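You operate a simulated robot arm through the tools that you are given. There is no shell and no other tool. Be economical: measure what you need, move in short steps, check, and stop when the job is done.

You run a simulated two-armed robot. Do the job below in one go: nothing can be reset, and whatever is moved stays where it is left.

TASK
The bridge meter is dead: tighten the brass knob, zero the meter, then balance the orange spool.
Fine: the black knob on the key block zeroes the meter; brass knob and black knob before the brown peg goes to ON; probe left where the meter showed 0; brown peg back at REST; no orange flag; white rocker, spool and grey pegs left alone. All other pegs, plugs, probes, cells, spools, bulbs and markers stay put.

It is judged by the outcome, as a careful person would: the job done as asked, and still so three seconds after it is handed in. It fails if anything else is knocked over, pushed out of place, dropped, spilled or broken.

THE ROBOT
Two 7-joint arms with fingered hands on one trunk, on a carriage that runs on a rail from [-7, -1443] to [2, 437] (x, y) and turns from -2.723 to 3.072 rad about z. Base frame: it is fixed where the carriage stands at the start and does not move with it; the origin is on the floor, on the carriage's upright axis, x ahead of it, y to its left, z up. Readings come in mm, rad, newtons and seconds.
The left shoulder is at the start at [70, 188, 1198], the right one opposite. With the tool pointing down near the work surface each hand reaches from about 100 to 820 mm from the robot's upright axis, wherever it stands, measured 20 degrees to its own side. Places, roughly: 1 ohm hole of the peg box [700, 100, 800]; 10 ohm hole of the peg box [700, -100, 800]; 5 ohm hole of the peg box [700, 0, 800]; ON hole of the bridge key block [700, -300, 800]; REST hole of the bridge key block [700, -400, 800]; black peg [750, -3500, 750]; black plug on the plug board (3x3x4 cm) [4800, -200, 800]; black probe [750, -3000, 750]; blue cell [500, -2250, 750]; blue peg [5000, 0, 750]; brass knob on the bridge board [600, -300, 900]; green cell [500, -2250, 750]; grey cell [1000, -500, 750]; knob on the bridge key block [700, -500, 800]; meter by the bridge board [800, -700, 800]; orange peg [1000, 1750, 750]. Payload 4 kg a hand.
The TCP of each hand is the grasp point between the finger pads, 26 mm short of the fingertips. In the tool frame z runs along the fingers and y along their closing line. The gripper opens to 132 mm. The gripper's body begins 73 mm behind the TCP. The gripper is a hand of 4 fingers: y runs from the thumb to the fingers, the wrist lies at [0, 0, -224] in the tool frame, and closing takes about 1.5 s.
Orientation is told as [roll, pitch, yaw] about the base's x, y, z axes, in that order, counted from this pose: with the fingers straight down and closing along the base's y, the tool's x points along the base's -x, its y along +y and its z along -z.

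THE INTERFACE
- The arms move only by the tool nudge_tool. It takes "left_steps", "right_steps" or both (then of equal length, played together; a hand with none holds still); each is a list that holds one entry, the list of rows, each a list of 6 numbers: the shift along the tool's x, y, z in mm, then the turn, a rotation vector about the tool's x, y, z in rad. In form: [[[tx, ty, tz, rx, ry, rz], ...]]. A call has 1 to 10 rows; each row shifts and turns the commanded pose from where the row before left it, along the tool's axes as they then stand. "left_grip" and "right_grip" are, for a hand that has rows, the finger opening in mm, from 0 to 132, set as the call begins (left out, the last holds). A row lasts 0.2 s, in which the tool goes at most 50 mm and 0.15 rad; a call with a longer step from one row to the next is refused whole, and so is a gripper value outside its range. A pose out of reach is approached as far as the arm can. The call stops where the force on the tool passes 40 N (or 10 N more than at its start, if that is more) or the arm is blocked; 0.2 s more then pass. Each finger travels about 72 mm/s and halts on what it meets, pressing with about 24 N; the grip force reading is that of the motor and also rises with nothing between the fingers. The clock runs only during rows and for 0.2 s after the last one: add rows that do not move to give the fingers time. It gives the time, the measured TCP pose, the force on the tool (base axes), the opening and the grip force at its end, in the units of the frame above (readings bear some noise), with the torque about the TCP (base axes, N m) and any sound that the robot's microphone picked up, and new pictures: "show" is both (left out), scene, wrist or none (wrist: the cameras of the hands that moved).
- Cameras (640 x 400 px; columns grow to the right, rows downward): "scene" is now at [127.2, -40, 1421.4]; the picture's right is [-0.46, -0.89, 0.00], its down [-0.54, 0.28, -0.79] and it looks along [0.70, -0.36, -0.61] (base axes); focal length 271 px, centre (320, 200). "left" rides on the left gripper at [-73, 6, -94] in its tool frame; the picture's right is [-0.08, -1.00, 0.00], its down [0.79, -0.06, -0.62] and it looks along [0.61, -0.05, 0.79] (tool axes); focal length 230 px, centre (320, 200). "right" rides on the right gripper at [73, 6, -94] in its tool frame; the picture's right is [-0.08, 1.00, 0.00], its down [-0.78, -0.06, -0.62] and it looks along [-0.61, -0.05, 0.79] (tool axes); focal length 230 px, centre (320, 200). There is no depth. A picture from a camera that has moved, and an enlarged one, comes with that camera's place and axes in the base frame and with its lens.
- lift_body(by): slides the trunk up (or, below 0, down) by that many mm; the arms and the scene camera ride with it, the base frame stays. It gives what a move gives, with no picture.
- base_move(legs): drives the robot by 1 to 6 legs, each [ahead, left, turn to the left] in mm, mm and rad, along the robot's own axes; the way and the turn of a leg run together, so that a leg with both is an arc; at most 1500 mm and 3.142 rad a leg. The arms and the cameras ride along, it lands a little off, and it stops where it bumps. It keeps to its track: a leg is cut to what the track allows. It gives what a move gives, and a new picture of the scene camera.
- finger_targets(finger1, finger2, finger3, thumb_bend, hand): sets how far each is bent, from 0 (flat) to 1 (curled in); at 0.3 the hand is open as for a grip, at 0.7 the pads meet at the TCP. One left out holds its place. A second passes; each finger stops where it meets its share of the squeeze, and holds until it gets a number again. A gripper value or a shape takes the hand back. It gives what a move gives, with no picture; readings hold the bend of each and the force on the fingers (four entries, about 0 where the hand has none), thumb and palm.
- preshape(shape, hand): the hand has 4 fingers and takes this shape, open, in about a second: jaw (thumb against the fingers, like two jaws); tri (thumb and two fingers); tip (a fingertip pinch); poke (one finger out to press); point (the index stretched); flat (the hand flat); cup (the hand cupped); fist (a fist). The gripper value then closes the fingers along that shape, each until it touches; the sizes above hold for jaw. It gives what a move gives, with no picture.
- turn_head(pan, tilt): turns the head with the scene camera to pan (to the left, within 1.501 rad either way) and tilt (down, from -0.506 to 1.204), counted from straight ahead of the robot. It gives what a move gives, and a new picture of the scene camera.
- zoom(camera, box): a new picture of the part [left, top, right, bottom] of that camera's present view, enlarged. The clock stands still meanwhile.
- finish_job(): hands the job in; it is judged then, once.

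Work in short steps. Places have to be worked out from the pictures, the camera data and where the tool is seen: move nearer, look again, correct. Check each grasp and each placing, and mend what went wrong. You have 120 turns and 260 pictures in all, those below and enlarged ones among them. Open the grippers and draw the arms clear of the work before you hand the job in, unless the task says otherwise; then end with one line.

The tools are called after "Call:" as name(argument=value, ...) on one line, values as JSON. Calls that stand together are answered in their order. nudge_tool: Moves the arms, as the interface text tells. Its arguments: {"type":"object","properties":{"left_steps":{"type":"array","items":{"type":"array","items":{"type":"array","items":{"type":"number"}}}},"left_grip":{"type":"number"},"right_steps":{"type":"array","items":{"type":"array","items":{"type":"array","items":{"type":"number"}}}},"right_grip":{"type":"number"},"show":{"type":"string","enum":["both","scene","wrist","none"]}},"required":[]} The other tools are called the same way: lift_body (by) slides the trunk up or down; preshape (shape, hand) gives the hand a shape; finger_targets (finger1, finger2, finger3, thumb_bend, hand) moves the fingers one by one; base_move (legs) drives the base; turn_head (pan, tilt) turns the head that bears the scene camera; zoom (camera, box) takes an enlarged picture of a part of a camera's view; finish_job () hands the job in.

At the start:

```text
clock: 0.0
left_tool_pos: [514.1, -36.4, 1216.3]
left_orientation: [0.0, 0.0, 0.001]
left_ft_force: [0.5, 0.4, 0.6]
left_ft_torque: [0.0, 0.03, -0.03]
left_gripper_width: 131.6
left_gripper_force: 0.1
left_shape: jaw
left_bend: [0.3, 0.3, 0.3, 0.3]
left_finger forces: [0.0, 0.1, 0.1, 0.0, 0.0, 0.0]
right_tool_pos: [409.0, -493.8, 1216.7]
right_orientation: [0.0, -0.001, 0.001]
right_ft_force: [0.5, 0.1, -0.2]
right_ft_torque: [-0.02, 0.0, 0.03]
right_gripper_width: 131.8
right_gripper_force: 0.1
right_shape: jaw
right_bend: [0.3, 0.3, 0.3, 0.3]
right_finger forces: [0.0, 0.1, 0.0, 0.0, 0.0, 0.0]
trunk travel left (down, up): [-675.0, 265.0]
robot x, y, heading: [-6.2, 1.9, -0.001]
head pan, tilt: [-0.476, 0.66]
```

scene: 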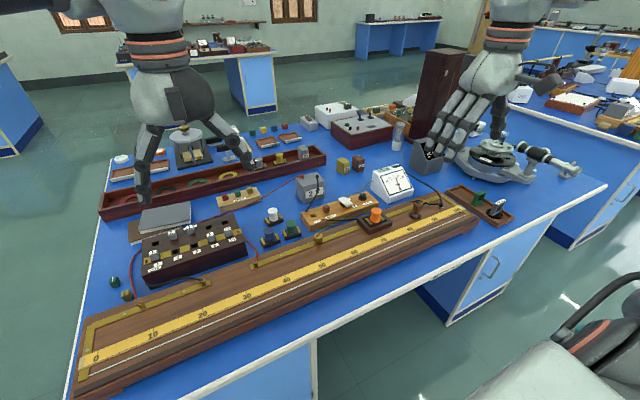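
right: 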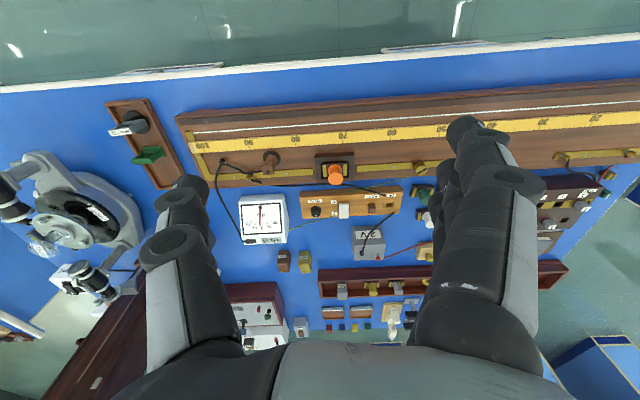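
left: 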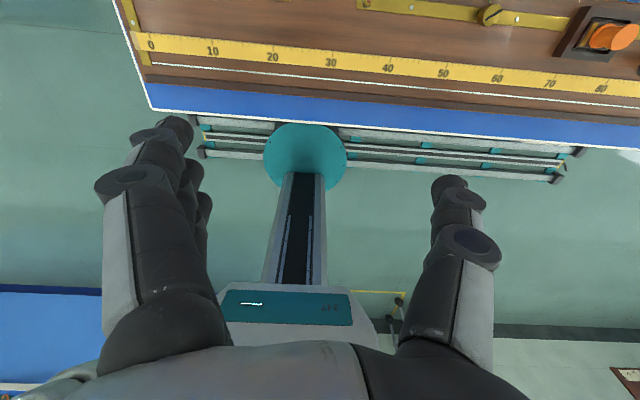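

I start by looking closely at the bridge board, the key block and the meter.

Call:
zoom(camera="scene", box=[240, 150, 520, 325])

Call:
zoom(camera="scene", box=[80, 180, 320, 330])

Call:
zoom(camera="right", box=[170, 100, 450, 275])

```text
2.29 times, centred on (380, 238) of scene
camera zoom: at [127.2, -40.0, 1421.4], right [-0.46, -0.89, 0.0], down [-0.54, 0.28, -0.79], along [0.7, -0.36, -0.61], focal length 620 px, centre (183, 114)
```

zoom: 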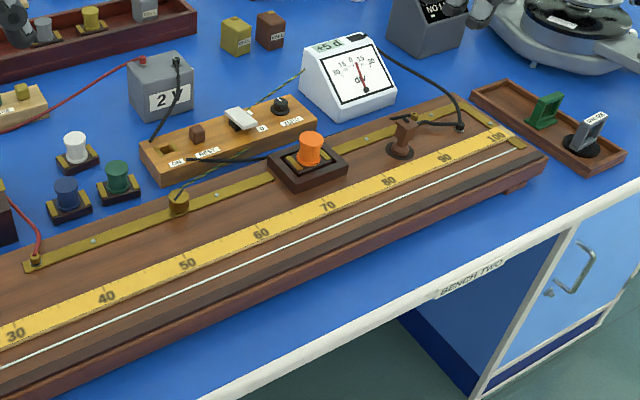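

```text
2.67 times, centred on (200, 255) of scene
camera zoom: at [127.2, -40.0, 1421.4], right [-0.46, -0.89, 0.0], down [-0.54, 0.28, -0.79], along [0.7, -0.36, -0.61], focal length 723 px, centre (640, 53)
```

zoom: 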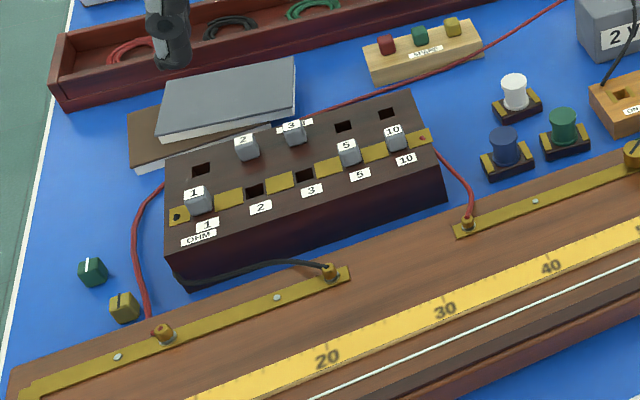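

```text
2.29 times, centred on (310, 188) of right
camera zoom: at [334.2, -487.4, 1309.4], right [0.08, 1.0, 0.0], down [0.78, -0.06, 0.62], along [0.61, -0.05, -0.79], focal length 526 px, centre (343, 229)
```

zoom: 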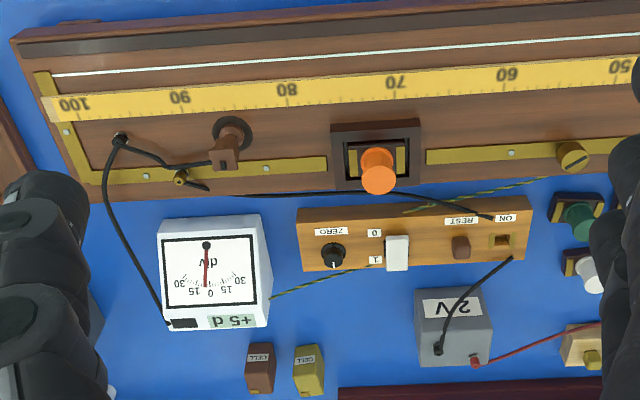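

The orange spool is at about (608,-475), the brass knob near (615,-280), the black knob near (742,-533) and the probe rest near (581,-623). I shape the right hand for a fingertip pinch and move it near the brass knob for a closer look.

Call:
preshape(shape="tip", hand="right")

Call:
zoom(camera="right", box=[220, 180, 340, 255])

Call:
nudge_tool(right_steps=[[[-30, 45, 0, 0, 0, 0], [-30, 45, 0, 0, 0, 0], [-30, 45, 20, 0, 0, 0], [-30, 45, 30, 0, 0, 0], [-20, 30, 40, 0, 0, 0]]])

```text
clock: 0.9
left_tool_pos: [514.0, -36.2, 1215.2]
left_orientation: [-0.001, 0.0, 0.001]
left_ft_force: [0.2, -0.1, -0.3]
left_ft_torque: [0.02, 0.0, 0.01]
left_gripper_width: 131.9
left_gripper_force: 0.0
left_shape: jaw
left_bend: [0.3, 0.3, 0.3, 0.3]
left_finger forces: [0.0, 0.0, 0.0, 0.0, 0.0, 0.0]
right_tool_pos: [409.4, -493.3, 1215.4]
right_orientation: [0.001, -0.001, 0.0]
right_ft_force: [-0.5, 0.0, 0.0]
right_ft_torque: [0.0, 0.02, 0.02]
right_gripper_width: 131.7
right_gripper_force: 0.1
right_shape: tip
right_bend: [0.0, 0.3, 0.0, 0.3]
right_finger forces: [0.0, 0.0, 0.1, 0.0, 0.1, 0.1]
trunk travel left (down, up): [-675.0, 265.0]
robot x, y, heading: [-2.4, -3.9, 0.007]
head pan, tilt: [-0.476, 0.66]
```

```text
5.33 times, centred on (280, 218) of right
camera zoom: at [334.2, -487.4, 1309.3], right [0.08, 1.0, 0.0], down [0.78, -0.06, 0.62], along [0.61, -0.05, -0.79], focal length 1227 px, centre (533, 107)
```

zoom: 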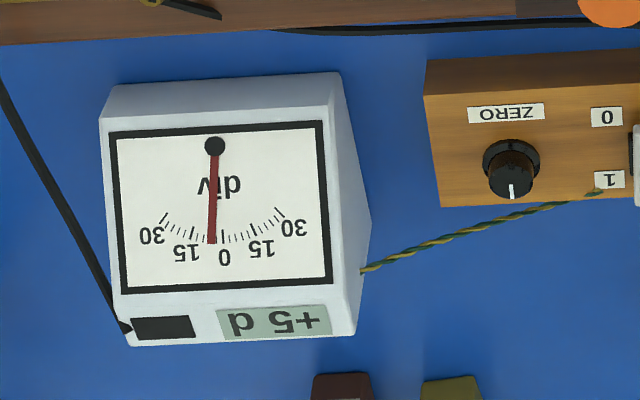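

```text
refused: row 1 steps farther than a row can; nothing moved
```

The step was too long, so I use smaller ones.

Call:
nudge_tool(right_steps=[[[-25, 35, 0, 0, 0, 0], [-25, 35, 0, 0, 0, 0], [-25, 35, 15, 0, 0, 0], [-25, 35, 15, 0, 0, 0], [-20, 30, 25, 0, 0, 0], [-10, 20, 35, 0, 0, 0], [0, 10, 40, 0, 0, 0]]])

```text
clock: 2.5
left_tool_pos: [516.5, -36.1, 1215.9]
left_orientation: [0.0, -0.001, 0.002]
left_ft_force: [-0.4, 0.5, 0.3]
left_ft_torque: [0.0, 0.0, 0.0]
left_gripper_width: 131.9
left_gripper_force: 0.1
left_shape: jaw
left_bend: [0.3, 0.3, 0.3, 0.3]
left_finger forces: [0.1, 0.0, 0.0, 0.0, 0.1, 0.0]
right_tool_pos: [542.9, -291.6, 1084.9]
right_orientation: [0.0, 0.001, 0.001]
right_ft_force: [-0.2, 0.2, 0.5]
right_ft_torque: [-0.01, 0.0, 0.03]
right_gripper_width: 132.1
right_gripper_force: 0.0
right_shape: tip
right_bend: [0.0, 0.3, 0.0, 0.3]
right_finger forces: [0.0, 0.1, 0.1, 0.0, 0.1, 0.0]
trunk travel left (down, up): [-675.0, 265.0]
robot x, y, heading: [-1.2, 1.1, 0.001]
head pan, tilt: [-0.476, 0.66]
camera scene: at [128.3, -40.1, 1421.4], right [-0.46, -0.89, 0.0], down [-0.55, 0.28, -0.79], along [0.7, -0.36, -0.61], focal length 271 px, centre (320, 200)
camera right: at [467.9, -285.0, 1178.9], right [0.08, 1.0, 0.0], down [0.78, -0.06, 0.62], along [0.61, -0.05, -0.79], focal length 230 px, centre (320, 200)
```

scene: 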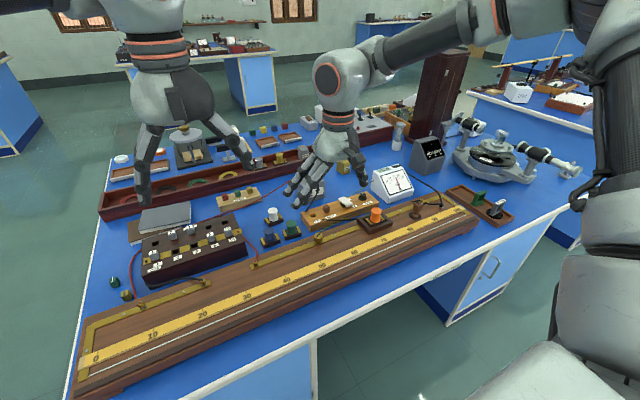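
right: 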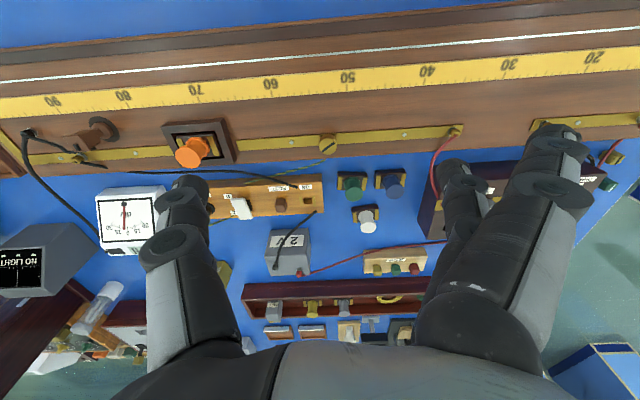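

I zoom in on the hand shape and the brass knob.

Call:
zoom(camera="scene", box=[260, 140, 420, 260])

Call:
zoom(camera="right", box=[260, 110, 420, 210])

```text
3.33 times, centred on (340, 200) of scene
camera zoom: at [128.3, -40.1, 1421.4], right [-0.46, -0.89, 0.0], down [-0.55, 0.28, -0.79], along [0.7, -0.36, -0.61], focal length 904 px, centre (253, 200)
```

zoom: 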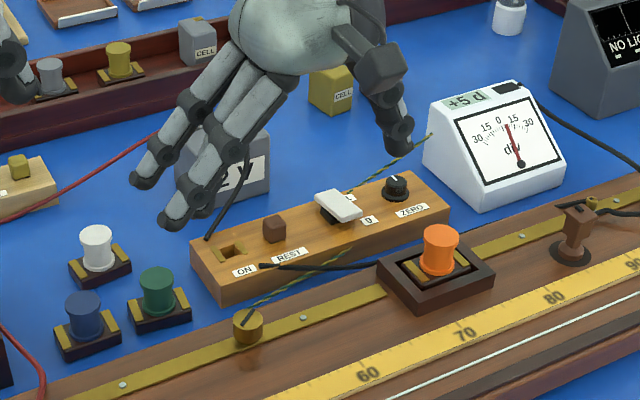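

```text
4.00 times, centred on (340, 160) of right
camera zoom: at [467.9, -285.0, 1178.9], right [0.08, 1.0, 0.0], down [0.78, -0.06, 0.62], along [0.61, -0.05, -0.79], focal length 920 px, centre (240, 360)
```

zoom: 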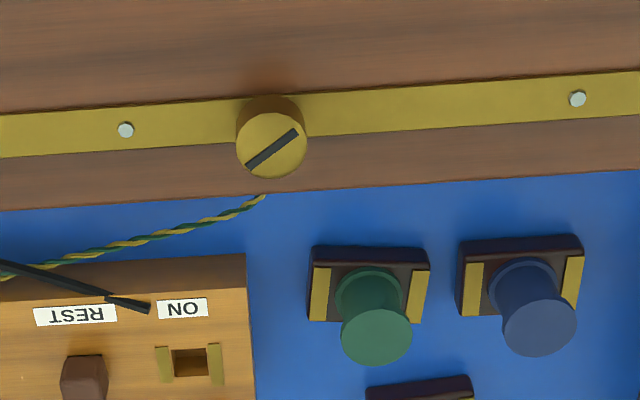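

The knob is at about (614,-283) and its top is near z 850. I centre the hand above it, turn it counter-clockwise for turning range, close it to about 60 mm and lower it partway.

Call:
nudge_tool(right_steps=[[[-35, 4, 20, 0, 0, 0], [-36, 4, 30, 0, 0, 0], [0, 0, 40, 0, 0, -0.15], [0, 0, 0, 0, 0, -0.15], [0, 0, 0, 0, 0, -0.15], [0, 0, 0, 0, 0, -0.15], [0, 0, 0, 0, 0, -0.15], [0, 0, 0, 0, 0, -0.15], [0, 0, 0, 0, 0, -0.15]]], right_grip=60)

```text
clock: 4.5
left_tool_pos: [515.9, -36.1, 1216.9]
left_orientation: [0.0, -0.001, 0.002]
left_ft_force: [-0.1, 0.3, 0.2]
left_ft_torque: [0.01, -0.02, 0.01]
left_gripper_width: 131.8
left_gripper_force: 0.1
left_shape: jaw
left_bend: [0.3, 0.3, 0.3, 0.3]
left_finger forces: [0.1, 0.0, 0.0, 0.0, 0.1, 0.0]
right_tool_pos: [610.3, -284.9, 998.2]
right_orientation: [-0.001, -0.001, 1.053]
right_ft_force: [-0.6, -0.2, -0.6]
right_ft_torque: [0.02, -0.01, 0.04]
right_gripper_width: 60.9
right_gripper_force: 0.2
right_shape: tip
right_bend: [0.0, 0.73, 0.0, 0.7]
right_finger forces: [0.0, 0.0, 0.1, 0.0, 0.0, 0.0]
trunk travel left (down, up): [-675.0, 265.0]
robot x, y, heading: [-2.8, 1.4, -0.002]
head pan, tilt: [-0.476, 0.66]
camera scene: at [127.2, -39.9, 1421.4], right [-0.46, -0.89, 0.0], down [-0.54, 0.28, -0.79], along [0.7, -0.36, -0.61], focal length 271 px, centre (320, 200)
camera right: at [566.9, -345.7, 1090.0], right [-0.83, 0.56, 0.0], down [0.44, 0.65, 0.62], along [0.35, 0.51, -0.79], focal length 230 px, centre (320, 200)
```

scene: 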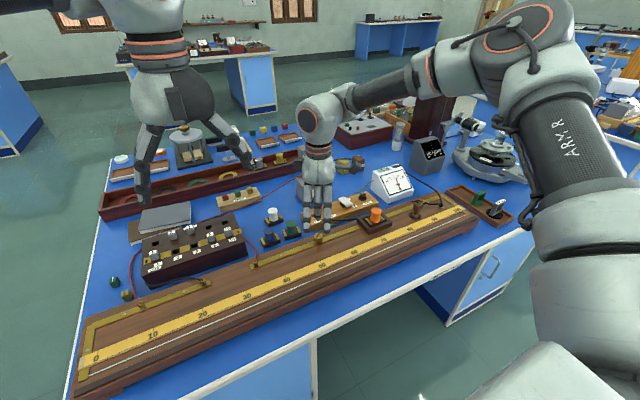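
right: 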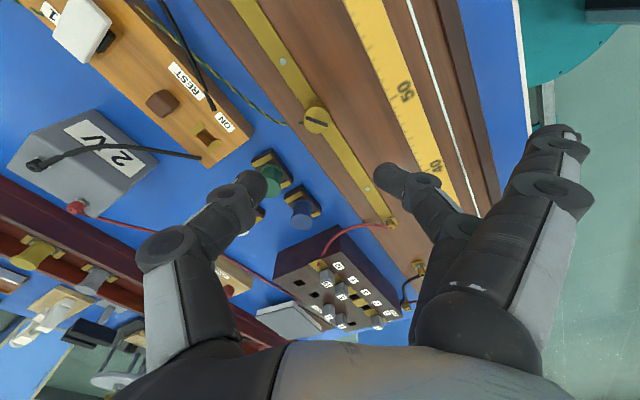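

The knob is at about (615,-281). I shift onto it and lower until the fingertips are just above it.

Call:
nudge_tool(right_steps=[[[-5.5, -2.6, 25, 0, 0, 0], [0, 0, 35, 0, 0, 0], [0, 0, 35, 0, 0, 0]]])

Call:
zoom(camera="scene", box=[260, 180, 400, 270])

Call:
zoom(camera="right", box=[200, 80, 440, 230])

```text
clock: 5.3
left_tool_pos: [514.9, -38.0, 1216.8]
left_orientation: [0.002, 0.0, 0.003]
left_ft_force: [-0.1, 0.0, -0.3]
left_ft_torque: [-0.01, -0.01, 0.03]
left_gripper_width: 131.9
left_gripper_force: 0.0
left_shape: jaw
left_bend: [0.3, 0.3, 0.3, 0.3]
left_finger forces: [0.1, 0.0, 0.0, 0.0, 0.0, 0.0]
right_tool_pos: [608.8, -288.6, 905.6]
right_orientation: [0.0, -0.002, 1.051]
right_ft_force: [0.0, -0.4, -0.3]
right_ft_torque: [0.02, -0.01, 0.0]
right_gripper_width: 60.9
right_gripper_force: 0.0
right_shape: tip
right_bend: [0.0, 0.73, 0.0, 0.7]
right_finger forces: [0.0, 0.0, 0.0, 0.1, 0.0, 0.0]
right hand out of reach, approached as far as the arm can: row 3
trunk travel left (down, up): [-675.0, 265.0]
robot x, y, heading: [2.4, 1.7, 0.001]
head pan, tilt: [-0.476, 0.66]
camera scene: at [127.2, -40.4, 1421.5], right [-0.46, -0.89, 0.0], down [-0.54, 0.28, -0.79], along [0.7, -0.36, -0.61], focal length 271 px, centre (320, 200)
camera right: at [564.9, -348.6, 997.6], right [-0.83, 0.56, 0.0], down [0.44, 0.65, 0.62], along [0.35, 0.51, -0.79], focal length 230 px, centre (320, 200)
```

scene: 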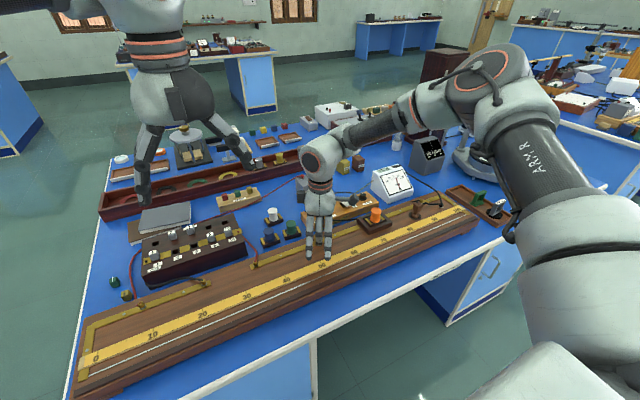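
right: 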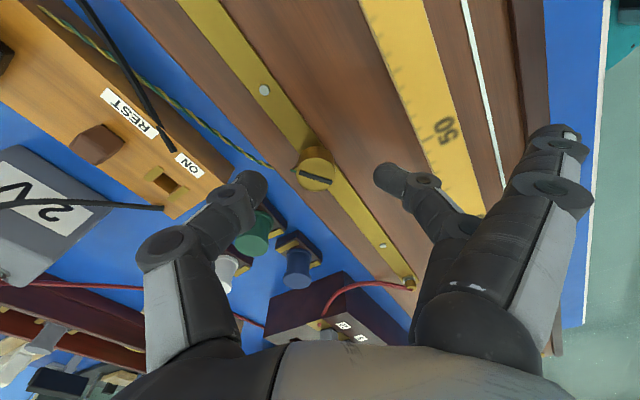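

```text
4.44 times, centred on (330, 225) of scene
camera zoom: at [127.2, -40.4, 1421.5], right [-0.46, -0.89, 0.0], down [-0.54, 0.28, -0.79], along [0.7, -0.36, -0.61], focal length 1205 px, centre (276, 89)
```

zoom: 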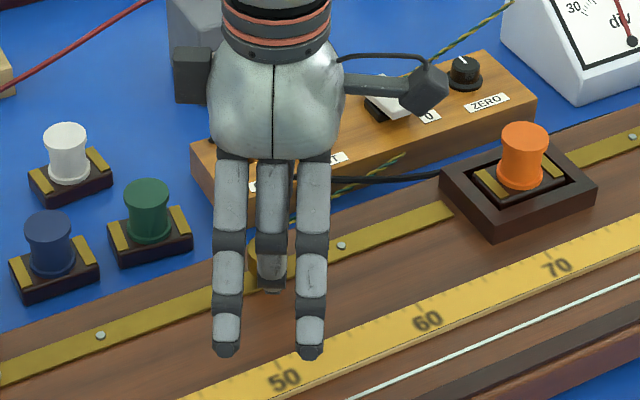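

```text
2.67 times, centred on (320, 155) of right
camera zoom: at [564.9, -348.6, 997.6], right [-0.83, 0.56, 0.0], down [0.44, 0.65, 0.62], along [0.35, 0.51, -0.79], focal length 614 px, centre (320, 320)
```

zoom: 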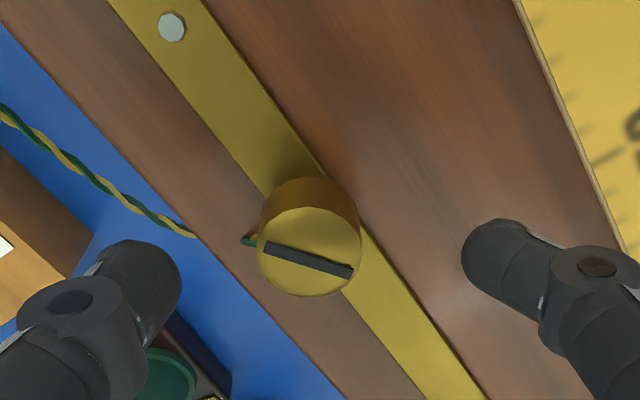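

The arm runs out of reach going down, so I raise the hand 100 mm and then lower the trunk 110 mm.

Call:
nudge_tool(right_steps=[[[0, 0, -40, 0, 0, 0], [0, 0, -40, 0, 0, 0], [0, 0, -40, 0, 0, 0]]], show="none")

Call:
lift_body(by=-120)

Call:
zoom(camera="right", box=[200, 80, 440, 230])

```text
clock: 6.1
left_tool_pos: [514.7, -35.9, 1215.8]
left_orientation: [0.0, 0.0, 0.001]
left_ft_force: [-0.1, -0.3, 0.5]
left_ft_torque: [0.01, 0.0, -0.02]
left_gripper_width: 131.6
left_gripper_force: 0.0
left_shape: jaw
left_bend: [0.3, 0.3, 0.3, 0.3]
left_finger forces: [0.0, 0.1, 0.0, 0.0, 0.1, 0.1]
right_tool_pos: [610.8, -287.7, 1027.6]
right_orientation: [0.0, 0.0, 1.047]
right_ft_force: [0.1, 0.0, 0.4]
right_ft_torque: [0.0, -0.02, -0.02]
right_gripper_width: 60.8
right_gripper_force: 0.1
right_shape: tip
right_bend: [0.0, 0.73, 0.0, 0.7]
right_finger forces: [0.0, 0.0, 0.1, 0.0, 0.0, 0.0]
trunk travel left (down, up): [-675.0, 265.0]
robot x, y, heading: [-2.5, -2.9, 0.001]
head pan, tilt: [-0.476, 0.66]
```

```text
clock: 7.6
left_tool_pos: [515.1, -36.4, 1095.9]
left_orientation: [0.0, -0.001, 0.001]
left_ft_force: [0.5, 0.5, 0.7]
left_ft_torque: [0.0, -0.04, 0.01]
left_gripper_width: 131.9
left_gripper_force: 0.1
left_shape: jaw
left_bend: [0.3, 0.3, 0.3, 0.3]
left_finger forces: [0.0, 0.0, 0.0, 0.0, 0.0, 0.0]
right_tool_pos: [610.1, -286.7, 907.2]
right_orientation: [0.0, 0.0, 1.051]
right_ft_force: [-1.1, -0.5, -0.3]
right_ft_torque: [-0.01, -0.03, 0.01]
right_gripper_width: 60.7
right_gripper_force: 0.0
right_shape: tip
right_bend: [0.0, 0.73, 0.0, 0.7]
right_finger forces: [0.1, 0.0, 0.0, 0.0, 0.2, 0.1]
trunk travel left (down, up): [-555.0, 385.0]
robot x, y, heading: [-2.5, -0.1, -0.001]
head pan, tilt: [-0.476, 0.66]
```

```text
2.67 times, centred on (320, 155) of right
camera zoom: at [566.9, -347.2, 999.6], right [-0.83, 0.56, 0.0], down [0.44, 0.65, 0.62], along [0.35, 0.51, -0.79], focal length 614 px, centre (320, 320)
```

zoom: 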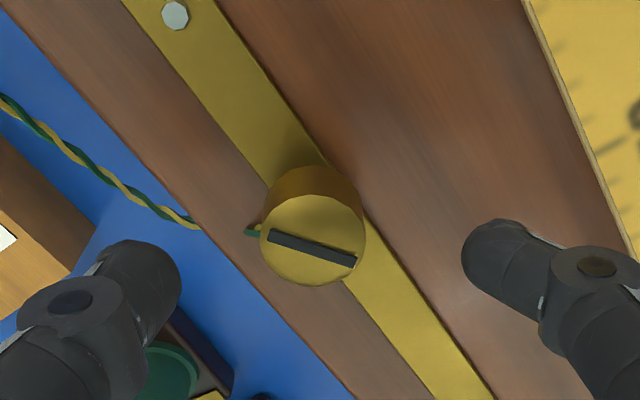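

By triangulation the knob is about 9 mm further along the tool's -x. I shift there and lower 30 mm.

Call:
nudge_tool(right_steps=[[[-9, -1, 0, 0, 0, 0], [0, 0, 15, 0, 0, 0], [0, 0, 15, 0, 0, 0]]])

Call:
zoom(camera="right", box=[200, 80, 440, 230])

Call:
zoom(camera="scene", box=[240, 120, 400, 220])

```text
clock: 8.4
left_tool_pos: [515.4, -36.4, 1095.3]
left_orientation: [-0.001, -0.001, 0.001]
left_ft_force: [0.1, 1.0, -0.4]
left_ft_torque: [-0.02, 0.03, 0.01]
left_gripper_width: 131.8
left_gripper_force: 0.0
left_shape: jaw
left_bend: [0.3, 0.3, 0.3, 0.3]
left_finger forces: [0.1, 0.1, 0.0, 0.0, 0.1, 0.0]
right_tool_pos: [616.6, -281.2, 875.6]
right_orientation: [-0.001, 0.001, 1.048]
right_ft_force: [0.2, 0.4, -0.9]
right_ft_torque: [-0.01, -0.01, 0.0]
right_gripper_width: 60.8
right_gripper_force: 0.0
right_shape: tip
right_bend: [0.0, 0.73, 0.0, 0.7]
right_finger forces: [0.1, 0.0, 0.0, 0.0, 0.0, 0.1]
trunk travel left (down, up): [-555.0, 385.0]
robot x, y, heading: [-1.3, -1.6, -0.004]
head pan, tilt: [-0.476, 0.66]
camera scene: at [127.6, -40.1, 1301.4], right [-0.46, -0.89, 0.0], down [-0.54, 0.28, -0.79], along [0.7, -0.36, -0.61], focal length 271 px, centre (320, 200)
camera right: at [572.5, -340.7, 968.3], right [-0.83, 0.56, 0.0], down [0.44, 0.65, 0.62], along [0.35, 0.51, -0.79], focal length 230 px, centre (320, 200)
```

scene: 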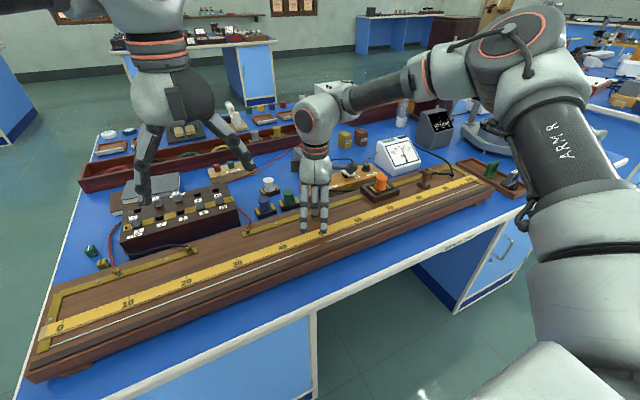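
right: 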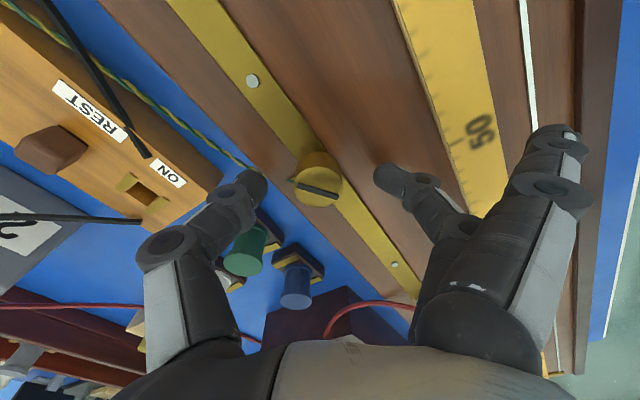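

```text
2.67 times, centred on (320, 155) of right
camera zoom: at [572.5, -340.7, 968.3], right [-0.83, 0.56, 0.0], down [0.44, 0.65, 0.62], along [0.35, 0.51, -0.79], focal length 614 px, centre (320, 320)
```

zoom: 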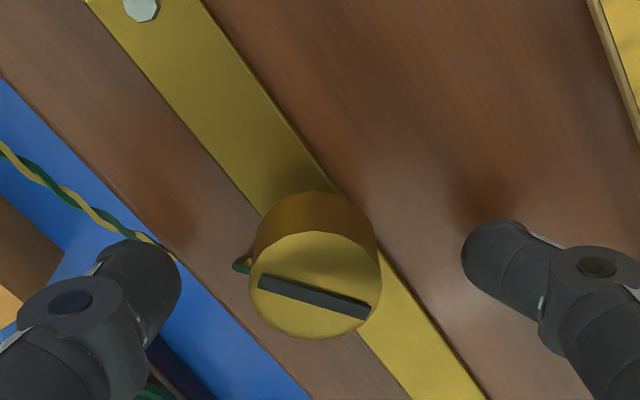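

```text
4.00 times, centred on (320, 170) of scene
camera zoom: at [127.6, -40.1, 1301.4], right [-0.46, -0.89, 0.0], down [-0.54, 0.28, -0.79], along [0.7, -0.36, -0.61], focal length 1084 px, centre (320, 320)
```

zoom: 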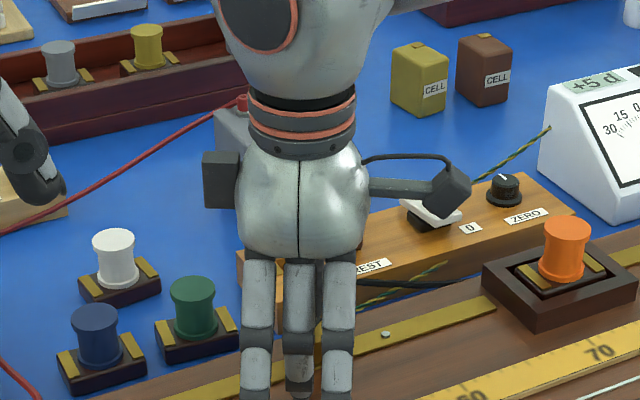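

The knob sits between the fingertips, so I close on it.

Call:
nudge_tool(right_steps=[[[0, 0, 0, 0, 0, 0], [0, 0, 0, 0, 0, 0], [0, 0, 0, 0, 0, 0], [0, 0, 0, 0, 0, 0], [0, 0, 0, 0, 0, 0]]], right_grip=5, show="wrist")

Call:
zoom(camera="right", box=[200, 80, 440, 230])

```text
clock: 9.6
left_tool_pos: [515.7, -35.8, 1095.7]
left_orientation: [0.001, 0.0, 0.001]
left_ft_force: [0.1, 0.4, -0.4]
left_ft_torque: [0.02, -0.02, -0.01]
left_gripper_width: 132.2
left_gripper_force: 0.0
left_shape: jaw
left_bend: [0.3, 0.3, 0.3, 0.3]
left_finger forces: [0.0, 0.1, 0.0, 0.0, 0.0, 0.0]
right_tool_pos: [616.7, -280.2, 875.9]
right_orientation: [0.0, 0.0, 1.049]
right_ft_force: [3.3, 3.1, -3.2]
right_ft_torque: [0.11, -0.03, 0.01]
right_gripper_width: 18.2
right_gripper_force: 24.4
right_shape: tip
right_bend: [0.26, 0.72, 0.26, 0.7]
right_finger forces: [0.0, 20.3, 0.0, 0.1, 20.8, 0.0]
trunk travel left (down, up): [-555.0, 385.0]
robot x, y, heading: [1.4, 0.1, -0.004]
head pan, tilt: [-0.476, 0.66]
camera right: at [572.8, -340.1, 968.5], right [-0.83, 0.56, 0.0], down [0.44, 0.65, 0.62], along [0.35, 0.51, -0.79], focal length 230 px, centre (320, 200)
```

right: 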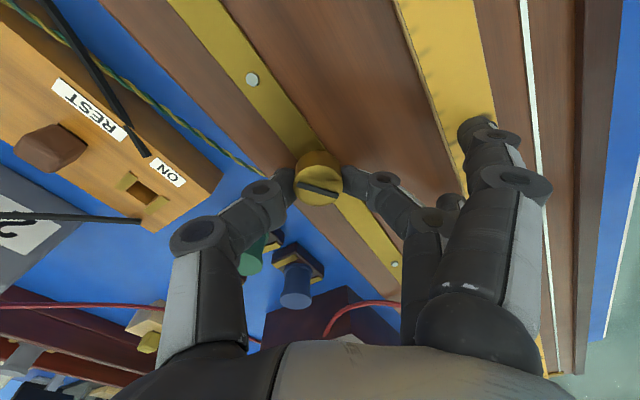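

```text
2.67 times, centred on (320, 155) of right
camera zoom: at [572.8, -340.1, 968.5], right [-0.83, 0.56, 0.0], down [0.44, 0.65, 0.62], along [0.35, 0.51, -0.79], focal length 614 px, centre (320, 320)
```

zoom: 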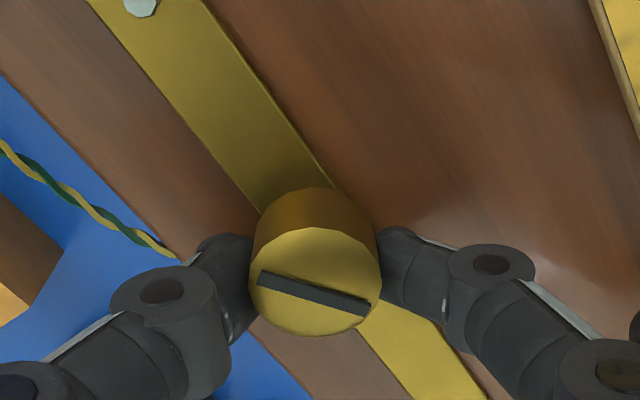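

The grip on the knob is good. I turn it clockwise by 1.2 rad.

Call:
nudge_tool(right_steps=[[[0, 0, 0, 0, 0, 0.12], [0, 0, 0, 0, 0, 0.12], [0, 0, 0, 0, 0, 0.12], [0, 0, 0, 0, 0, 0.12], [0, 0, 0, 0, 0, 0.12], [0, 0, 0, 0, 0, 0.12], [0, 0, 0, 0, 0, 0.12], [0, 0, 0, 0, 0, 0.12], [0, 0, 0, 0, 0, 0.12], [0, 0, 0, 0, 0, 0.12]]])

Call:
zoom(camera="right", box=[200, 80, 440, 230])

```text
clock: 11.8
left_tool_pos: [517.1, -37.4, 1095.3]
left_orientation: [0.001, 0.002, 0.001]
left_ft_force: [-0.2, -0.6, 0.1]
left_ft_torque: [0.02, 0.01, 0.01]
left_gripper_width: 132.1
left_gripper_force: 0.1
left_shape: jaw
left_bend: [0.3, 0.3, 0.3, 0.3]
left_finger forces: [0.0, 0.0, 0.0, 0.0, 0.0, 0.1]
right_tool_pos: [618.5, -282.3, 874.6]
right_orientation: [0.002, -0.002, -0.155]
right_ft_force: [29.3, -18.4, 12.0]
right_ft_torque: [-0.44, -0.43, 0.15]
right_gripper_width: 18.9
right_gripper_force: 24.0
right_shape: tip
right_bend: [0.26, 0.73, 0.26, 0.7]
right_finger forces: [0.0, 22.0, 0.1, 0.1, 35.5, 0.0]
trunk travel left (down, up): [-555.0, 385.0]
robot x, y, heading: [-1.8, 1.5, -0.003]
head pan, tilt: [-0.476, 0.66]
camera scene: at [129.9, -42.1, 1301.2], right [-0.46, -0.89, 0.0], down [-0.55, 0.28, -0.79], along [0.7, -0.36, -0.61], focal length 271 px, centre (320, 200)
camera right: at [544.7, -265.0, 967.8], right [0.23, 0.97, 0.0], down [0.77, -0.18, 0.62], along [0.6, -0.14, -0.79], focal length 230 px, centre (320, 200)
```

scene: 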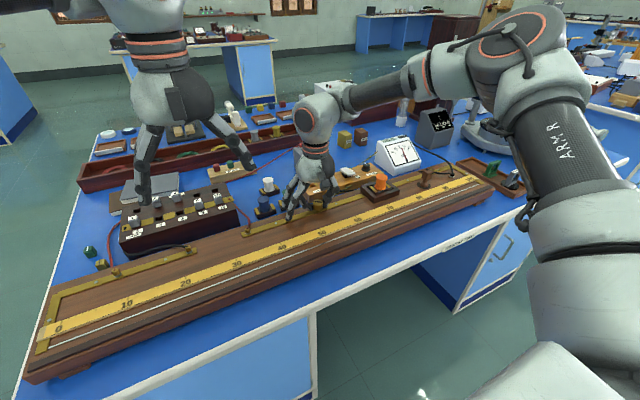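
right: 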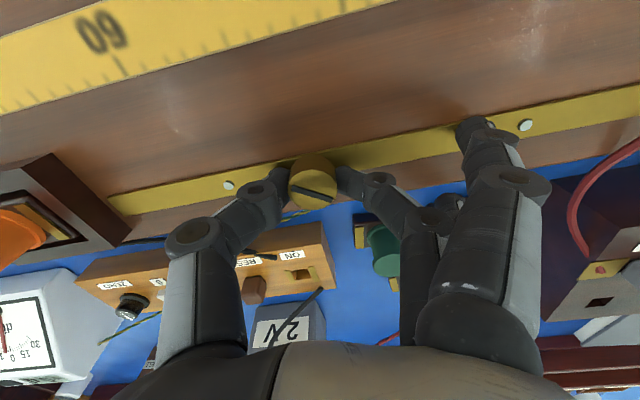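

```text
2.67 times, centred on (320, 155) of right
camera zoom: at [544.7, -265.0, 967.8], right [0.23, 0.97, 0.0], down [0.77, -0.18, 0.62], along [0.6, -0.14, -0.79], focal length 614 px, centre (320, 320)
```

zoom: 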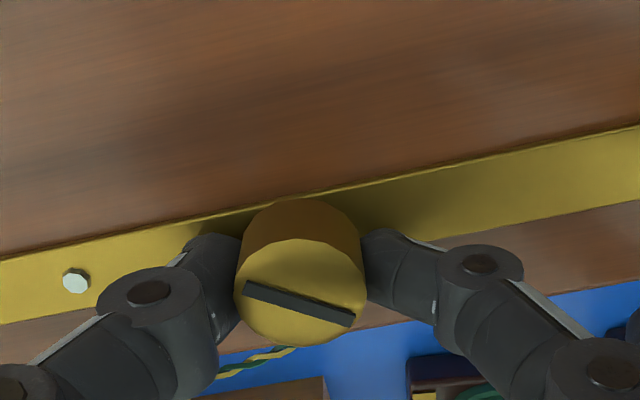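

The knob turned with the hand. I check the meter before gripping again.

Call:
zoom(camera="scene", box=[340, 120, 460, 200])

Call:
nudge_tool(right_steps=[[[0, 0, 0, 0, 0, 0], [0, 0, 0, 0, 0, 0], [0, 0, 0, 0, 0, 0], [0, 0, 0, 0, 0, 0]]], right_grip=60, show="wrist")

Call:
zoom(camera="right", box=[200, 80, 440, 230])

```text
5.00 times, centred on (400, 160) of scene
camera zoom: at [129.9, -42.1, 1301.2], right [-0.46, -0.89, 0.0], down [-0.55, 0.28, -0.79], along [0.7, -0.36, -0.61], focal length 1355 px, centre (-80, 400)
```

zoom: 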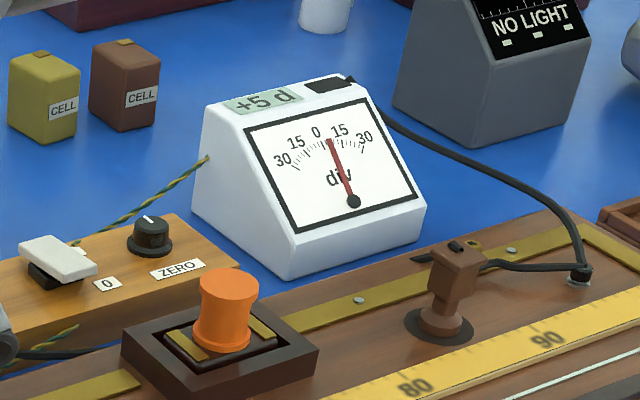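

```text
clock: 12.8
left_tool_pos: [515.5, -36.6, 1096.7]
left_orientation: [0.0, 0.0, 0.001]
left_ft_force: [1.2, 0.8, 0.3]
left_ft_torque: [-0.01, 0.02, 0.0]
left_gripper_width: 131.9
left_gripper_force: 0.1
left_shape: jaw
left_bend: [0.3, 0.3, 0.3, 0.3]
left_finger forces: [0.1, 0.0, 0.0, 0.0, 0.0, 0.1]
right_tool_pos: [613.9, -279.3, 875.2]
right_orientation: [0.002, 0.0, -0.153]
right_ft_force: [0.2, -0.5, 0.7]
right_ft_torque: [0.01, 0.0, -0.03]
right_gripper_width: 59.1
right_gripper_force: 0.1
right_shape: tip
right_bend: [0.0, 0.73, 0.0, 0.7]
right_finger forces: [0.0, 0.0, 0.0, 0.0, 0.0, 0.0]
trunk travel left (down, up): [-555.0, 385.0]
robot x, y, heading: [-0.0, 1.0, -0.001]
head pan, tilt: [-0.476, 0.66]
camera right: at [541.7, -262.4, 969.0], right [0.23, 0.97, 0.0], down [0.77, -0.18, 0.62], along [0.6, -0.14, -0.79], focal length 230 px, centre (320, 200)
```

right: 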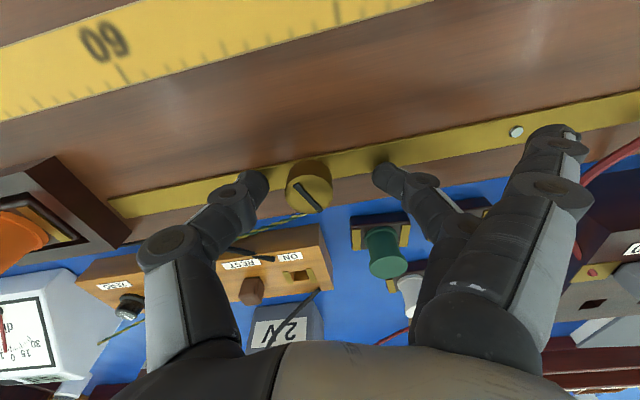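

```text
2.67 times, centred on (320, 155) of right
camera zoom: at [541.7, -262.4, 969.0], right [0.23, 0.97, 0.0], down [0.77, -0.18, 0.62], along [0.6, -0.14, -0.79], focal length 614 px, centre (320, 320)
```

zoom: 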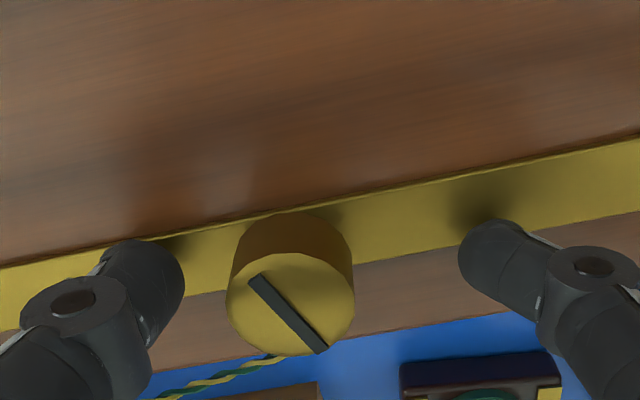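

After release the knob seems slightly off-centre, with its axis near (616.5,-284). I recentre, turn the open hand back counter-clockwise and grip again.

Call:
nudge_tool(right_steps=[[[-3.3, -4.2, 0, 0, 0, 0], [0, 0, 0, 0, 0, -0.15], [0, 0, 0, 0, 0, -0.15], [0, 0, 0, 0, 0, -0.15], [0, 0, 0, 0, 0, -0.15], [0, 0, 0, 0, 0, -0.15], [0, 0, 0, 0, 0, -0.15], [0, 0, 0, 0, 0, -0.15], [0, 0, 0, 0, 0, -0.15], [0, 0, 0, 0, 0, -0.15]]], show="none")

Call:
zoom(camera="right", box=[200, 80, 440, 230])

```text
clock: 15.0
left_tool_pos: [515.5, -36.0, 1096.4]
left_orientation: [0.0, 0.001, 0.004]
left_ft_force: [-0.4, -0.3, 0.2]
left_ft_torque: [-0.01, -0.02, 0.01]
left_gripper_width: 131.8
left_gripper_force: 0.1
left_shape: jaw
left_bend: [0.3, 0.3, 0.3, 0.3]
left_finger forces: [0.0, 0.0, 0.0, 0.0, 0.0, 0.1]
right_tool_pos: [616.9, -285.3, 875.4]
right_orientation: [0.0, -0.001, 1.202]
right_ft_force: [-0.7, 0.1, -0.2]
right_ft_torque: [0.03, 0.03, 0.01]
right_gripper_width: 59.5
right_gripper_force: 0.0
right_shape: tip
right_bend: [0.0, 0.73, 0.0, 0.7]
right_finger forces: [0.0, 0.0, 0.0, 0.0, 0.0, 0.1]
trunk travel left (down, up): [-555.0, 385.0]
robot x, y, heading: [0.1, -0.5, -0.0]
head pan, tilt: [-0.476, 0.66]
```

```text
2.67 times, centred on (320, 155) of right
camera zoom: at [584.0, -350.0, 969.2], right [-0.9, 0.43, 0.0], down [0.34, 0.71, 0.62], along [0.27, 0.56, -0.79], focal length 614 px, centre (320, 320)
```

zoom: 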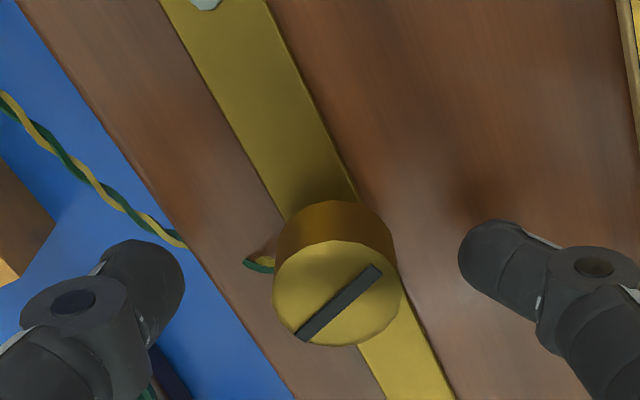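

The knob is about 3 mm toward the finger side. I make that small correction, grip and turn clockwise.

Call:
nudge_tool(right_steps=[[[-1, 2.5, 0, 0, 0, 0], [0, 0, 0, 0, 0, 0], [0, 0, 0, 0, 0, 0], [0, 0, 0, 0, 0, 0], [0, 0, 0, 0, 0, 0]]], right_grip=5, show="none")

Call:
nudge_tool(right_steps=[[[0, 0, 0, 0, 0, 0.13], [0, 0, 0, 0, 0, 0.13], [0, 0, 0, 0, 0, 0.13], [0, 0, 0, 0, 0, 0.13], [0, 0, 0, 0, 0, 0.13], [0, 0, 0, 0, 0, 0.13], [0, 0, 0, 0, 0, 0.13], [0, 0, 0, 0, 0, 0.13], [0, 0, 0, 0, 0, 0.13], [0, 0, 0, 0, 0, 0.13]]], show="wrist")

Call:
zoom(camera="right", box=[200, 80, 440, 230])

```text
clock: 16.2
left_tool_pos: [516.5, -36.7, 1096.1]
left_orientation: [-0.001, 0.0, 0.003]
left_ft_force: [0.1, 0.1, -0.2]
left_ft_torque: [0.0, 0.01, 0.03]
left_gripper_width: 131.9
left_gripper_force: 0.0
left_shape: jaw
left_bend: [0.3, 0.3, 0.3, 0.3]
left_finger forces: [0.0, 0.0, 0.1, 0.0, 0.1, 0.0]
right_tool_pos: [616.2, -282.4, 876.7]
right_orientation: [0.001, -0.001, 1.2]
right_ft_force: [-0.5, 2.2, -2.3]
right_ft_torque: [0.04, -0.01, -0.02]
right_gripper_width: 17.7
right_gripper_force: 24.2
right_shape: tip
right_bend: [0.26, 0.72, 0.26, 0.7]
right_finger forces: [0.0, 22.0, 0.1, 0.1, 20.4, 0.0]
trunk travel left (down, up): [-555.0, 385.0]
robot x, y, heading: [-2.3, 0.1, 0.0]
head pan, tilt: [-0.476, 0.66]
```

```text
clock: 18.2
left_tool_pos: [518.7, -35.9, 1094.1]
left_orientation: [0.001, 0.002, 0.005]
left_ft_force: [0.7, -0.2, 0.5]
left_ft_torque: [-0.03, -0.03, -0.01]
left_gripper_width: 131.8
left_gripper_force: 0.0
left_shape: jaw
left_bend: [0.3, 0.3, 0.3, 0.3]
left_finger forces: [0.0, 0.0, 0.0, 0.1, 0.0, 0.0]
right_tool_pos: [625.0, -283.2, 875.8]
right_orientation: [0.001, -0.015, 0.083]
right_ft_force: [26.1, 1.0, -8.3]
right_ft_torque: [0.02, -0.46, 0.2]
right_gripper_width: 15.4
right_gripper_force: 24.2
right_shape: tip
right_bend: [0.26, 0.73, 0.26, 0.7]
right_finger forces: [0.0, 20.1, 0.0, 0.0, 26.8, 0.0]
trunk travel left (down, up): [-555.0, 385.0]
robot x, y, heading: [-4.0, 1.5, 0.001]
head pan, tilt: [-0.476, 0.66]
stopped in row 9 (right hand): the force on the tool passed its limit at 43 N (the readings are from after the stop); the commanded pose is now the measured one
camera right: at [548.0, -282.9, 968.3], right [-0.01, 1.0, 0.0], down [0.78, 0.0, 0.63], along [0.63, 0.01, -0.78], focal length 230 px, centre (320, 200)
```

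right: 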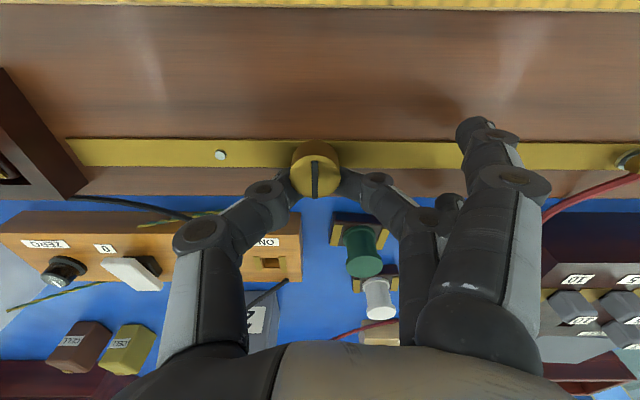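

```text
2.67 times, centred on (320, 155) of right
camera zoom: at [548.0, -282.9, 968.3], right [-0.01, 1.0, 0.0], down [0.78, 0.0, 0.63], along [0.63, 0.01, -0.78], focal length 614 px, centre (320, 320)
```

zoom: 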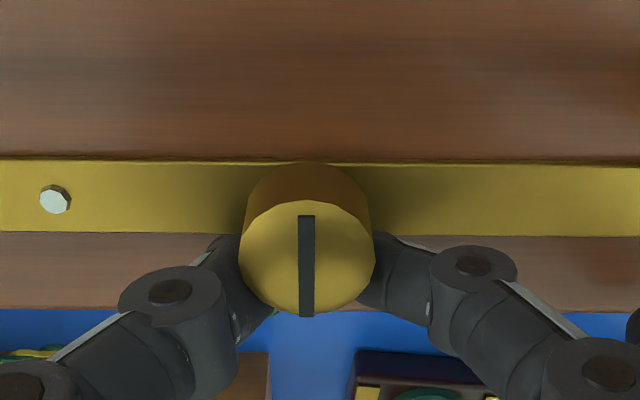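

The slot moved about 50° relative to the hand and the force rose, so the knob seems to have reached its stop. I release it and check where the slot rests.

Call:
nudge_tool(right_steps=[[[0, 0, 0, 0, 0, 0], [0, 0, 0, 0, 0, 0], [0, 0, 0, 0, 0, 0], [0, 0, 0, 0, 0, 0]]], right_grip=60, show="none")

Call:
zoom(camera="right", box=[200, 80, 440, 230])

Call:
zoom(camera="scene", box=[340, 120, 460, 200])

```text
clock: 19.2
left_tool_pos: [515.0, -36.0, 1098.2]
left_orientation: [0.0, -0.001, 0.001]
left_ft_force: [0.1, -0.3, 0.4]
left_ft_torque: [-0.01, 0.01, -0.02]
left_gripper_width: 131.7
left_gripper_force: 0.1
left_shape: jaw
left_bend: [0.3, 0.3, 0.3, 0.3]
left_finger forces: [0.0, 0.0, 0.0, 0.0, 0.0, 0.2]
right_tool_pos: [619.3, -282.5, 878.7]
right_orientation: [0.0, -0.007, 0.084]
right_ft_force: [-0.2, 0.3, 0.0]
right_ft_torque: [-0.02, -0.03, -0.01]
right_gripper_width: 59.2
right_gripper_force: 0.1
right_shape: tip
right_bend: [0.0, 0.73, 0.0, 0.7]
right_finger forces: [0.0, 0.0, 0.1, 0.0, 0.1, 0.0]
trunk travel left (down, up): [-555.0, 385.0]
robot x, y, heading: [-0.9, 1.3, 0.002]
head pan, tilt: [-0.476, 0.66]
```

```text
2.67 times, centred on (320, 155) of right
camera zoom: at [543.1, -282.6, 970.8], right [-0.01, 1.0, 0.0], down [0.78, 0.0, 0.62], along [0.62, 0.01, -0.78], focal length 614 px, centre (320, 320)
```

zoom: 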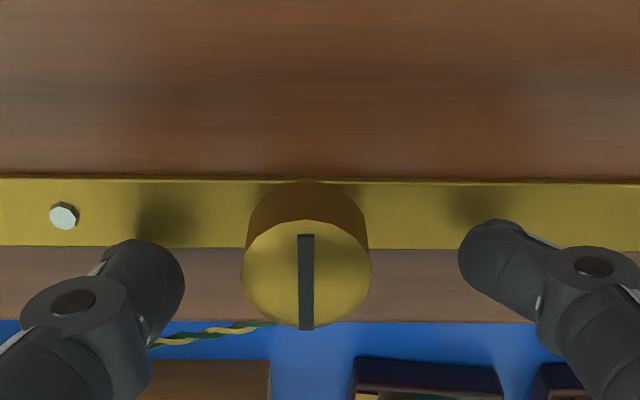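

```text
5.00 times, centred on (400, 160) of scene
camera zoom: at [126.5, -39.9, 1301.5], right [-0.46, -0.89, 0.0], down [-0.54, 0.28, -0.79], along [0.7, -0.36, -0.61], focal length 1355 px, centre (-80, 400)
```

zoom: 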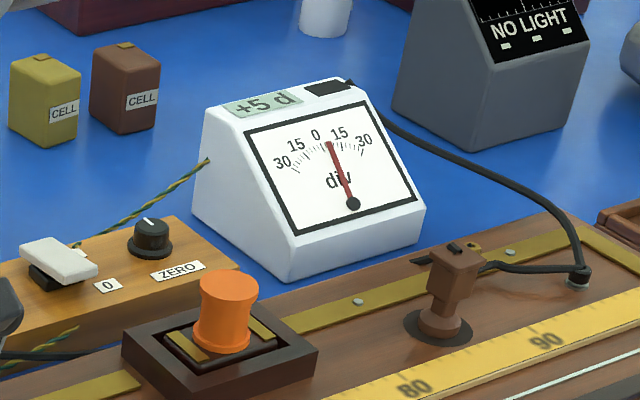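

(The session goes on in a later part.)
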